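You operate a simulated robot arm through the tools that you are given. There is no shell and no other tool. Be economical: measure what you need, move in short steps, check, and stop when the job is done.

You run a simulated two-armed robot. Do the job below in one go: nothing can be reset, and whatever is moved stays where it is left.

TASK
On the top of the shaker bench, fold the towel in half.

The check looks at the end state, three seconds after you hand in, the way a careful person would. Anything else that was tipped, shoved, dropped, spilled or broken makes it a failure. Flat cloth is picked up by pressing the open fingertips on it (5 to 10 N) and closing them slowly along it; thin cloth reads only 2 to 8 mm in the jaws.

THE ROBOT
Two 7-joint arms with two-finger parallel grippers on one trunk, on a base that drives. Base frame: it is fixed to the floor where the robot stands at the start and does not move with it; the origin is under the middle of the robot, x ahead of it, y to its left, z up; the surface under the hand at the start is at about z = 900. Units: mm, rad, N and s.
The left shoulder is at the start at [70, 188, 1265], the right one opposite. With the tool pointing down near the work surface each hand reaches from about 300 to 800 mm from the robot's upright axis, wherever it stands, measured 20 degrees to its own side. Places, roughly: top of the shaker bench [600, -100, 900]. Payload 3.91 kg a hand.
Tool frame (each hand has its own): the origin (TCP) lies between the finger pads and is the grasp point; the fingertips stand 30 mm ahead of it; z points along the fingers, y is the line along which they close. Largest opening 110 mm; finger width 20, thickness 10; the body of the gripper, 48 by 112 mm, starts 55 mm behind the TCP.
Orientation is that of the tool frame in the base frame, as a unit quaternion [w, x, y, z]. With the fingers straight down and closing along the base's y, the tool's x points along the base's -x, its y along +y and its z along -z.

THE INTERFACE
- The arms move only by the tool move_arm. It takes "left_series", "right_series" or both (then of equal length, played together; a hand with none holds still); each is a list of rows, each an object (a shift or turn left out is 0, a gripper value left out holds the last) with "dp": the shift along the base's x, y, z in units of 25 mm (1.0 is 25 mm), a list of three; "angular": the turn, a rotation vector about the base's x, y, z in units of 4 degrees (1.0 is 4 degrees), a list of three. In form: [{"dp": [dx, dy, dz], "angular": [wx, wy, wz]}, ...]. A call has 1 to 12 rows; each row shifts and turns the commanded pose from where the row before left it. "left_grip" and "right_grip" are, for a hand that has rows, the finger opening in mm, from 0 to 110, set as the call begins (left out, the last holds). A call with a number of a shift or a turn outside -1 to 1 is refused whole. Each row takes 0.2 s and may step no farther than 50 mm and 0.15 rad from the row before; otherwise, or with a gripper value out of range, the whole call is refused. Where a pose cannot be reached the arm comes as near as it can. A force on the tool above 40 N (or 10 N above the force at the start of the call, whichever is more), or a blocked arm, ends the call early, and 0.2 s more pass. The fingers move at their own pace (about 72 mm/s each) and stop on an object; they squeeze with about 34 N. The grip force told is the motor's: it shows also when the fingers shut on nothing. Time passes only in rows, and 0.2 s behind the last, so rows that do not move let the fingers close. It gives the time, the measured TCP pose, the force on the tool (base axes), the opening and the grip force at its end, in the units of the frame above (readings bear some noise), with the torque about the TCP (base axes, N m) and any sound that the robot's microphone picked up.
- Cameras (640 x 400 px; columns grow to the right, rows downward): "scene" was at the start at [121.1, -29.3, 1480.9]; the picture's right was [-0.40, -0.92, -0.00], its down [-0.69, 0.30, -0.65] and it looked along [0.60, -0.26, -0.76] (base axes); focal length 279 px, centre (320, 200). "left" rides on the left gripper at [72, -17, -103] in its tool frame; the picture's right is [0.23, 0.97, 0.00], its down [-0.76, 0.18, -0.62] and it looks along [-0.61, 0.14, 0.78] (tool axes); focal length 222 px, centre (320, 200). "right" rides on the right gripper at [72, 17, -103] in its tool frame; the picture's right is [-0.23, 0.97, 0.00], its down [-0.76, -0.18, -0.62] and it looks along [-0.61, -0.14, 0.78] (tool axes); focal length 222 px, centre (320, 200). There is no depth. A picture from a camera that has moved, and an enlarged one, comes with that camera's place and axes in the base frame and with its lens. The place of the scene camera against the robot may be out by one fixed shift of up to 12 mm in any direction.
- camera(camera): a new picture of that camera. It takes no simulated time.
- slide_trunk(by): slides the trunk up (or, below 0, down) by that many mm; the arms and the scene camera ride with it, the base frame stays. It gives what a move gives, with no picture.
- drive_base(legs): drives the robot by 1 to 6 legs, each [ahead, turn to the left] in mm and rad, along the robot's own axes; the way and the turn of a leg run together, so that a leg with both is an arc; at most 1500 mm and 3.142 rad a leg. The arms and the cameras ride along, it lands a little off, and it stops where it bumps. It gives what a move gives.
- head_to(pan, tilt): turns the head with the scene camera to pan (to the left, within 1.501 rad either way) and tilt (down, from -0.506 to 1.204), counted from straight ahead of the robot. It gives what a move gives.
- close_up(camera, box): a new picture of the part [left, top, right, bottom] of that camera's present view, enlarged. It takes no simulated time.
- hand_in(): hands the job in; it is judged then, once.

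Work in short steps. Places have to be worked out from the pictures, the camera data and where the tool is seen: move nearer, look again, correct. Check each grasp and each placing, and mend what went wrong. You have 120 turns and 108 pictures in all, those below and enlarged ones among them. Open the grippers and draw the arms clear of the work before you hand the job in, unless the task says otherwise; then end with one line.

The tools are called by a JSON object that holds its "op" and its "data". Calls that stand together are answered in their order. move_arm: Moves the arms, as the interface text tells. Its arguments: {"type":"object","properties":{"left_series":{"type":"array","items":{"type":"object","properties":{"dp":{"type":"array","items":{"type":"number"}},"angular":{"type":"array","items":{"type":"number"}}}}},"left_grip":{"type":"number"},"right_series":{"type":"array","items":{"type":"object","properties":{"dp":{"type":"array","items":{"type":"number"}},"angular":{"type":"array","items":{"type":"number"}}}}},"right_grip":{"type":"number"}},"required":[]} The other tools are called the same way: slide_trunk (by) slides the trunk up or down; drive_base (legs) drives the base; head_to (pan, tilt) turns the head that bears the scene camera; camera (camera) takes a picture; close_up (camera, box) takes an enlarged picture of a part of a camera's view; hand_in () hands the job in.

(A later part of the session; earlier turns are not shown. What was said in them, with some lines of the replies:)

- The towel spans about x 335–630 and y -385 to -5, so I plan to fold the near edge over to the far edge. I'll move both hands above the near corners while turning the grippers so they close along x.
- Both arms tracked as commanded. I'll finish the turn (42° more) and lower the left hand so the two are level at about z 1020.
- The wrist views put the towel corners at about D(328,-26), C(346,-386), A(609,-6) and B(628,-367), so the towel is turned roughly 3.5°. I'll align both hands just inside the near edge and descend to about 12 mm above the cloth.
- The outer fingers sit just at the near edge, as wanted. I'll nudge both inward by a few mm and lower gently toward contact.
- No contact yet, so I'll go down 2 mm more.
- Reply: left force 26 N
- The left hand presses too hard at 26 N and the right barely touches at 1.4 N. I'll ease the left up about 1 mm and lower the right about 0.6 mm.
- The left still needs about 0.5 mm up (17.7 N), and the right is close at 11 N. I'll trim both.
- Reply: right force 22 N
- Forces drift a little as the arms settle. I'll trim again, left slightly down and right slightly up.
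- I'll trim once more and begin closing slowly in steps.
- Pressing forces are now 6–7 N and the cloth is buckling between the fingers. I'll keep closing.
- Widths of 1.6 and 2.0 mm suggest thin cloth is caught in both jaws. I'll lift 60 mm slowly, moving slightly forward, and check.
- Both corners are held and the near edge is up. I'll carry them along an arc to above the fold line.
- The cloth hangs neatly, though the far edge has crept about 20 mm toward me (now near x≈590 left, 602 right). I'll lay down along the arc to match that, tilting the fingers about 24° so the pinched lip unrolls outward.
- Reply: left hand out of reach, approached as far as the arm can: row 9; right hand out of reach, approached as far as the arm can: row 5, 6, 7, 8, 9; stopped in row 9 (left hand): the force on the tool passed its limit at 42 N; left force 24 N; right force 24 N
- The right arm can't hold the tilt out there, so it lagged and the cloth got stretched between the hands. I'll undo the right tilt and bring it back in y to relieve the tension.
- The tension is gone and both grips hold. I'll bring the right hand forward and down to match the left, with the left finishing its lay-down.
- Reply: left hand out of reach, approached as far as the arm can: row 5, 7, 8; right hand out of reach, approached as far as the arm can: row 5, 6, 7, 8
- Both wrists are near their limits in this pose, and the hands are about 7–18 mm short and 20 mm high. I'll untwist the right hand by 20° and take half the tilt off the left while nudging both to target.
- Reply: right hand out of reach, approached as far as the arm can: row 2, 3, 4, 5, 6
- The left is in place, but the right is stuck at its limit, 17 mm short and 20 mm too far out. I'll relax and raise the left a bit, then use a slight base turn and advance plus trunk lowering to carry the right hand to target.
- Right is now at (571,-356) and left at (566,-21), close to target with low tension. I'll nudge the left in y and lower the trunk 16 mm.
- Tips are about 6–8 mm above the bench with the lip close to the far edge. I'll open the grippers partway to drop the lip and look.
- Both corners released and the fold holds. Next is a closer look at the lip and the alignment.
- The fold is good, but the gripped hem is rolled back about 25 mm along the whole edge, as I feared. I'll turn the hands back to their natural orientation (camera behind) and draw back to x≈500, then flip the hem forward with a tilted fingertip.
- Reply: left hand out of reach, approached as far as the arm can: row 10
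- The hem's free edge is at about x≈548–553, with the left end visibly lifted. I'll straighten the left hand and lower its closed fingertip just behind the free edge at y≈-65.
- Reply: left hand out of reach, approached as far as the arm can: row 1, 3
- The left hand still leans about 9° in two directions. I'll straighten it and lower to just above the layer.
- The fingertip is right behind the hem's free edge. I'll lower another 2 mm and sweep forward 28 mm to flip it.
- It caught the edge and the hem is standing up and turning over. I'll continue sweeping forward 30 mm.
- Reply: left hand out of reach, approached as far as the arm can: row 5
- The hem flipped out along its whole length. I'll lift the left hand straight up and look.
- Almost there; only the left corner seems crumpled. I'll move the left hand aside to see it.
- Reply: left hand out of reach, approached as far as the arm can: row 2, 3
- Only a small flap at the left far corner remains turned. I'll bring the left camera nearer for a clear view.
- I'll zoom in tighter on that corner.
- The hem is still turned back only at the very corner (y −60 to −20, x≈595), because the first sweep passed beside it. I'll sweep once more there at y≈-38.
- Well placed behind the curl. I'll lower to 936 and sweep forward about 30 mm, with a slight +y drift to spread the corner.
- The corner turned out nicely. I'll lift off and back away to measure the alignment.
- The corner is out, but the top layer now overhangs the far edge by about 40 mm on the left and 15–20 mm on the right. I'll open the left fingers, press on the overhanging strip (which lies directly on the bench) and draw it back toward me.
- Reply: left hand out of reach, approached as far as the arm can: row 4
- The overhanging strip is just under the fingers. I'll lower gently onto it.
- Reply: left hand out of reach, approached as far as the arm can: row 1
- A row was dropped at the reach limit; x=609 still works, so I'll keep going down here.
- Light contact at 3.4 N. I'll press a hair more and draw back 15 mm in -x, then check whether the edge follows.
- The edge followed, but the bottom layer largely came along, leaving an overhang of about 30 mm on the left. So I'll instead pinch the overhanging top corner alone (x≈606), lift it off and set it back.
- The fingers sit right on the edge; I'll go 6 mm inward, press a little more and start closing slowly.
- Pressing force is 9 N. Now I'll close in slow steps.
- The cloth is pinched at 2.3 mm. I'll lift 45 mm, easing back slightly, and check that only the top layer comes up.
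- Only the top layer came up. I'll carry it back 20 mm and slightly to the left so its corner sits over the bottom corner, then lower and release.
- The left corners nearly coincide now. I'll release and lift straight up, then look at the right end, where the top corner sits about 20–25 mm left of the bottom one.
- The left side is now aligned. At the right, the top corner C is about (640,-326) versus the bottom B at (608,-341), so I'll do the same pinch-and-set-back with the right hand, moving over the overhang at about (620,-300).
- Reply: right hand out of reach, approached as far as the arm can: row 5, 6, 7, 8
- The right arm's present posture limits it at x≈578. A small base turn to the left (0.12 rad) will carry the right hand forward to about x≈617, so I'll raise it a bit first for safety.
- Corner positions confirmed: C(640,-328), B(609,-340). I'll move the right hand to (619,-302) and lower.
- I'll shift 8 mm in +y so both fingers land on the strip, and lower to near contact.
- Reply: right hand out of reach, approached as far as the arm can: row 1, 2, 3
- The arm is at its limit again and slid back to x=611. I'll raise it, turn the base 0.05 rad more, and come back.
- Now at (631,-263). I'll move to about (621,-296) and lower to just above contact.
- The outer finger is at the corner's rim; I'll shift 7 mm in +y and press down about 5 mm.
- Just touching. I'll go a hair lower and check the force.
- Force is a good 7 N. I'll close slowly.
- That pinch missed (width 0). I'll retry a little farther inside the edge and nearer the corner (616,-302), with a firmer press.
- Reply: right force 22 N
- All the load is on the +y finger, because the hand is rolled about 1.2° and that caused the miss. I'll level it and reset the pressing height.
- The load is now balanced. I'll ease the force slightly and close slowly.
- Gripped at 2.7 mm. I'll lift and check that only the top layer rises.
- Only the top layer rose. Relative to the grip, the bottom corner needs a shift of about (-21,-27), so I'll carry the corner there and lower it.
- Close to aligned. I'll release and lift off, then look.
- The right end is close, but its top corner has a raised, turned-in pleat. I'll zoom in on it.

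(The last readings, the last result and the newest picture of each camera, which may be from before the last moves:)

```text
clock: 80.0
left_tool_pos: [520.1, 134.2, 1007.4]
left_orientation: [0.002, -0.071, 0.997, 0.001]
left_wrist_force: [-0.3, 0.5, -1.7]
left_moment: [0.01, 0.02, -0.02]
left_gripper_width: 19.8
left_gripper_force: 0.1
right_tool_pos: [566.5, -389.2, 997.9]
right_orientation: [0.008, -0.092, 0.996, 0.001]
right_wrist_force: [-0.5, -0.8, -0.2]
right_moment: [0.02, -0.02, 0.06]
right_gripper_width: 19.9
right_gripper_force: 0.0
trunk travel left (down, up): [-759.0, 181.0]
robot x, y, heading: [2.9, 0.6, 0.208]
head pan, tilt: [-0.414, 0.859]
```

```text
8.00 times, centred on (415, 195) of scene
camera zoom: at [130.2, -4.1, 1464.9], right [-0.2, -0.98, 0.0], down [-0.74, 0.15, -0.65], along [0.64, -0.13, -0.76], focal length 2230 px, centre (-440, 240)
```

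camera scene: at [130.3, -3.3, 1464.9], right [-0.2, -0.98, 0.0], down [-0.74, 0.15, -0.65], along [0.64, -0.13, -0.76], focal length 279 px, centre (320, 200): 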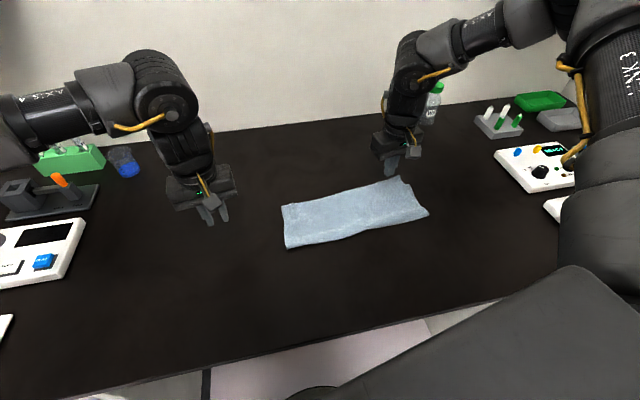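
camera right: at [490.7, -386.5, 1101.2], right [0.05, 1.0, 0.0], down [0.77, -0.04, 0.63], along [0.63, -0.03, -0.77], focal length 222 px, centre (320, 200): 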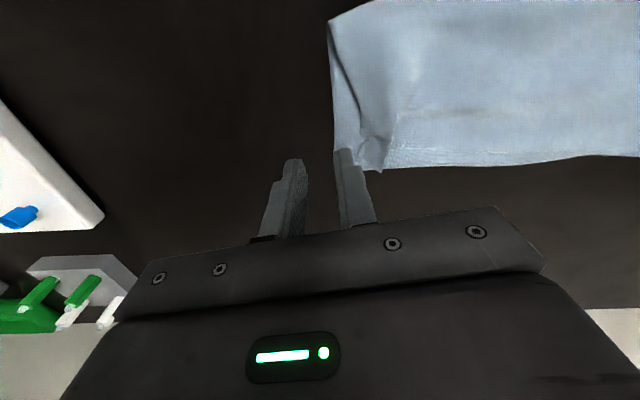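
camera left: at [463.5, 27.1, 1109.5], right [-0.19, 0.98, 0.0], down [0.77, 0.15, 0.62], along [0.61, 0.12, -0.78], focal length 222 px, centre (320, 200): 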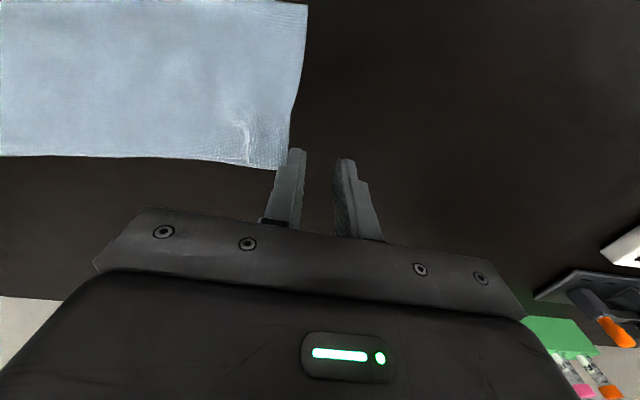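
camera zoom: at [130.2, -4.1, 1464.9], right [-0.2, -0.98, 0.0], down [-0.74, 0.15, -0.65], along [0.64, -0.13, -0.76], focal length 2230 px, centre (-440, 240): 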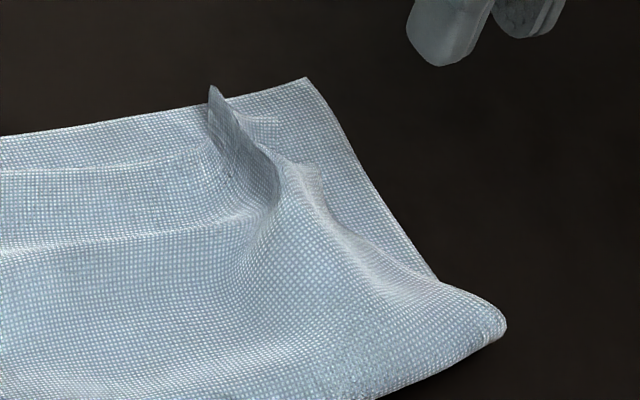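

A standing pleat about 15 mm high is left at (590,-328) from the pinch. I'll put the closed right fingertip on its left side (y≈-298) and sweep it outward in -y to lay it flat.

{"op": "move_arm", "data": {"right_series": [{"dp": [0.3, 0.9, 0.2]}, {"dp": [0.3, 0.9, 0]}, {"dp": [0.3, 0.9, 0]}, {"dp": [0.1, 0.95, 0]}, {"dp": [0, 0, -0.8]}, {"dp": [0, 0, -0.9]}, {"dp": [0, 0, -0.6]}, {"dp": [0, 0, -0.2]}], "right_grip": 0}}

{"op": "close_up", "data": {"camera": "right", "box": [160, 40, 480, 240]}}

```text
clock: 81.8
left_tool_pos: [520.9, 134.4, 1007.5]
left_orientation: [0.001, -0.069, 0.998, 0.0]
left_wrist_force: [-0.1, -0.9, -0.7]
left_moment: [0.03, 0.01, -0.01]
left_gripper_width: 20.1
left_gripper_force: 0.0
right_tool_pos: [590.8, -297.4, 940.6]
right_orientation: [0.007, -0.092, 0.996, 0.001]
right_wrist_force: [0.7, 0.9, -0.7]
right_moment: [-0.02, -0.02, -0.03]
right_gripper_width: 0.0
right_gripper_force: 34.0
trunk travel left (down, up): [-759.0, 181.0]
robot x, y, heading: [2.0, 1.2, 0.211]
head pan, tilt: [-0.414, 0.859]
```

```text
2.00 times, centred on (320, 140) of right
camera zoom: at [513.8, -295.7, 1044.3], right [0.05, 1.0, 0.0], down [0.77, -0.04, 0.63], along [0.63, -0.03, -0.77], focal length 444 px, centre (320, 320)
```

zoom: 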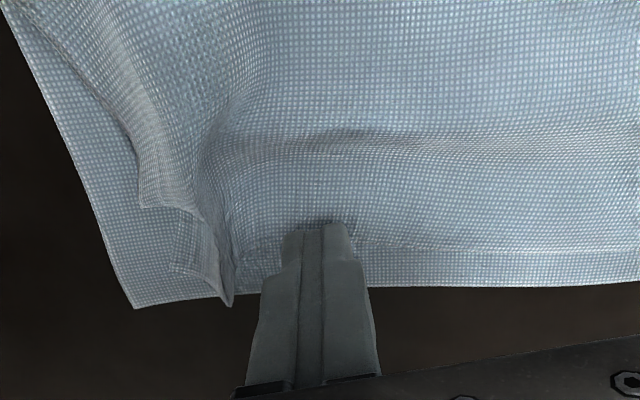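

Well placed left of the pleat. I'll lower 2 mm and sweep 42 mm in -y.

{"op": "move_arm", "data": {"right_series": [{"dp": [0, 0, -0.1]}, {"dp": [0, -0.3, 0]}, {"dp": [0, -0.3, 0]}, {"dp": [0, -0.3, 0]}, {"dp": [0, -0.3, 0]}, {"dp": [0, -0.3, 0]}, {"dp": [0, -0.2, 0]}]}}

{"op": "close_up", "data": {"camera": "right", "box": [160, 40, 480, 240]}}

{"op": "close_up", "data": {"camera": "scene", "box": [270, 150, 450, 263]}}

```text
clock: 83.4
left_tool_pos: [520.4, 133.7, 1006.1]
left_orientation: [0.001, -0.071, 0.998, 0.0]
left_wrist_force: [-0.3, 0.1, -0.2]
left_moment: [0.01, -0.02, 0.0]
left_gripper_width: 20.1
left_gripper_force: 0.1
right_tool_pos: [589.0, -338.4, 939.2]
right_orientation: [0.007, -0.09, 0.996, 0.001]
right_wrist_force: [0.0, 0.8, 0.1]
right_moment: [0.03, 0.01, -0.01]
right_gripper_width: 0.2
right_gripper_force: 34.5
trunk travel left (down, up): [-759.0, 181.0]
robot x, y, heading: [5.6, 1.3, 0.209]
head pan, tilt: [-0.414, 0.859]
```

```text
2.00 times, centred on (320, 140) of right
camera zoom: at [513.8, -337.0, 1042.3], right [0.05, 1.0, 0.0], down [0.77, -0.04, 0.63], along [0.63, -0.03, -0.77], focal length 444 px, centre (320, 320)
```

zoom: 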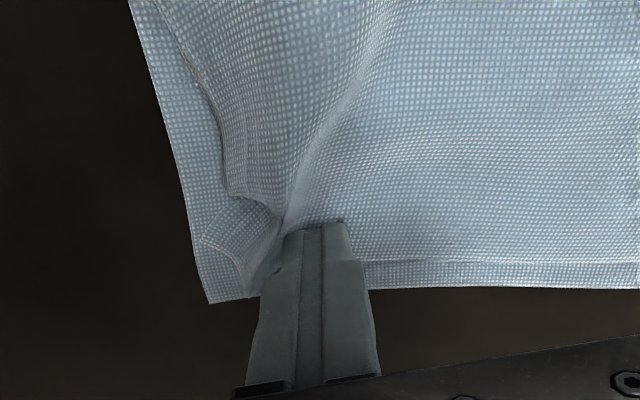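

```text
3.54 times, centred on (360, 206) of scene
camera zoom: at [130.7, -3.5, 1464.9], right [-0.2, -0.98, 0.0], down [-0.74, 0.15, -0.65], along [0.64, -0.13, -0.76], focal length 987 px, centre (178, 177)
```

zoom: 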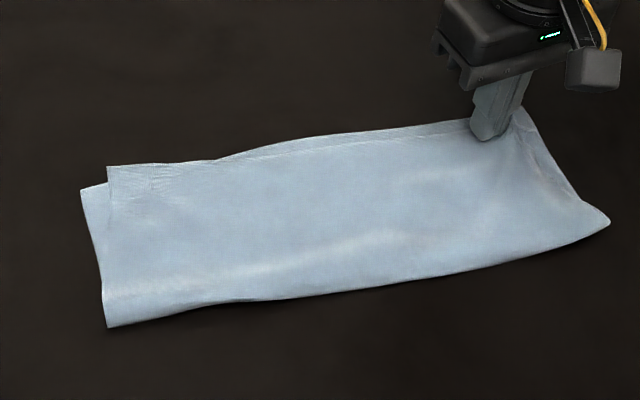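

The pleat is leaning outward. I'll step over it and pat it down on the outer side, then lift and look.

{"op": "move_arm", "data": {"right_series": [{"dp": [0, -0.3, 0.2]}, {"dp": [0, -0.3, 0.2]}, {"dp": [0, -0.1, -0.2]}, {"dp": [0, -0.1, -0.25]}, {"dp": [0, 0, 0]}, {"dp": [0, 0, 0.6]}, {"dp": [0, 0, 0.8]}, {"dp": [0, -0.5, 0.8]}, {"dp": [-0.5, -0.8, 0]}, {"dp": [-0.5, -0.8, 0]}]}}

{"op": "close_up", "data": {"camera": "right", "box": [300, 0, 520, 180]}}

{"op": "close_up", "data": {"camera": "scene", "box": [270, 150, 450, 263]}}

```text
clock: 85.6
left_tool_pos: [518.9, 133.3, 1008.1]
left_orientation: [0.002, -0.07, 0.998, 0.001]
left_wrist_force: [0.3, -0.2, -0.5]
left_moment: [0.01, -0.03, 0.03]
left_gripper_width: 19.8
left_gripper_force: 0.2
right_tool_pos: [563.6, -414.1, 993.9]
right_orientation: [0.007, -0.091, 0.996, 0.002]
right_wrist_force: [-0.1, 0.2, -0.2]
right_moment: [0.02, 0.01, -0.01]
right_gripper_width: 0.0
right_gripper_force: 34.2
trunk travel left (down, up): [-759.0, 181.0]
robot x, y, heading: [5.1, -1.3, 0.208]
head pan, tilt: [-0.414, 0.859]
```

```text
2.22 times, centred on (410, 90) of right
camera zoom: at [488.8, -411.0, 1096.4], right [0.05, 1.0, 0.0], down [0.77, -0.04, 0.63], along [0.63, -0.03, -0.77], focal length 494 px, centre (120, 444)
```

zoom: 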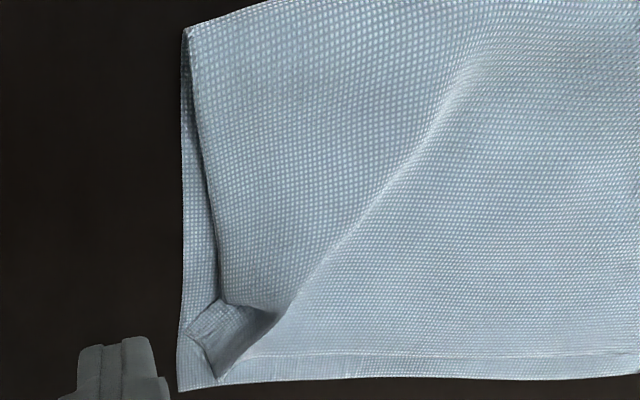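

```text
3.54 times, centred on (360, 206) of scene
camera zoom: at [129.9, -4.6, 1464.9], right [-0.2, -0.98, 0.0], down [-0.74, 0.15, -0.65], along [0.64, -0.13, -0.76], focal length 987 px, centre (178, 177)
```

zoom: 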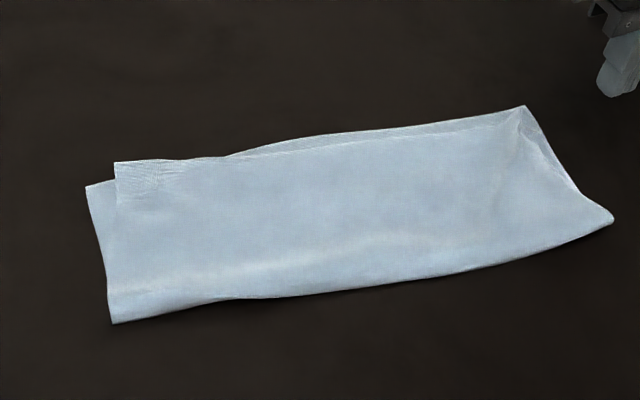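

The towel now lies folded, near edge over far edge, with corners within about 20 mm, only a faint diagonal crease and a tiny corner tip remaining. More fiddling risks more wrinkles, so I'll open the grippers, raise both hands and draw them back.

{"op": "move_arm", "data": {"left_series": [{"dp": [0, 0, 1]}, {"dp": [0, 0, 1]}, {"dp": [-0.5, 0.3, 1]}, {"dp": [-0.5, 0.3, 0.5]}], "right_series": [{"dp": [0, 0, 1]}, {"dp": [0, 0, 1]}, {"dp": [-0.5, 0, 1]}, {"dp": [-0.5, 0, 0.5]}], "left_grip": 60, "right_grip": 60}}

{"op": "camera", "data": {"camera": "scene"}}

{"op": "close_up", "data": {"camera": "scene", "box": [270, 150, 450, 263]}}

```text
clock: 86.6
left_tool_pos: [492.3, 148.6, 1094.3]
left_orientation: [0.002, -0.071, 0.998, 0.0]
left_wrist_force: [-0.6, 0.0, -0.5]
left_moment: [-0.03, 0.02, 0.02]
left_gripper_width: 59.8
left_gripper_force: 0.0
right_tool_pos: [537.6, -410.9, 1081.2]
right_orientation: [0.007, -0.091, 0.996, 0.001]
right_wrist_force: [0.0, 0.0, 0.6]
right_moment: [-0.01, 0.01, 0.0]
right_gripper_width: 60.1
right_gripper_force: 0.0
trunk travel left (down, up): [-759.0, 181.0]
robot x, y, heading: [3.4, 0.6, 0.205]
head pan, tilt: [-0.414, 0.859]
```

```text
13 pictures are left
camera scene: at [128.7, -2.8, 1465.0], right [-0.2, -0.98, 0.0], down [-0.74, 0.15, -0.65], along [0.64, -0.13, -0.76], focal length 279 px, centre (320, 200)
```

scene: 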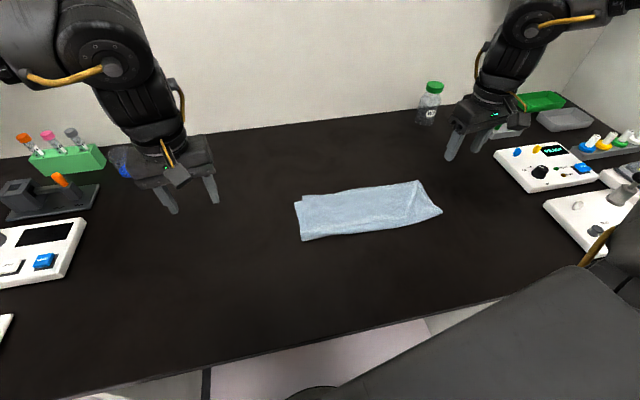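

```text
3.54 times, centred on (360, 206) of scene
camera zoom: at [128.7, -2.8, 1465.0], right [-0.2, -0.98, 0.0], down [-0.74, 0.15, -0.65], along [0.64, -0.13, -0.76], focal length 987 px, centre (178, 177)
```

zoom: 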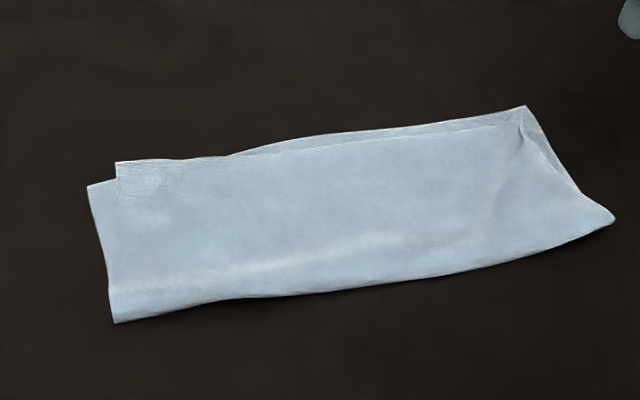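

The towel lies folded in half on the bench, nothing else was touched, the grippers are open and the arms are clear. I'm handing in.

{"op": "hand_in", "data": {}}

```text
The job is handed in.
```

The towel is folded in half on the shaker bench, near edge over far edge. The left corners are about 20 mm out of line, the tip of the top layer's right corner is turned over, and a faint diagonal crease remains. The last picture shows nothing else disturbed.
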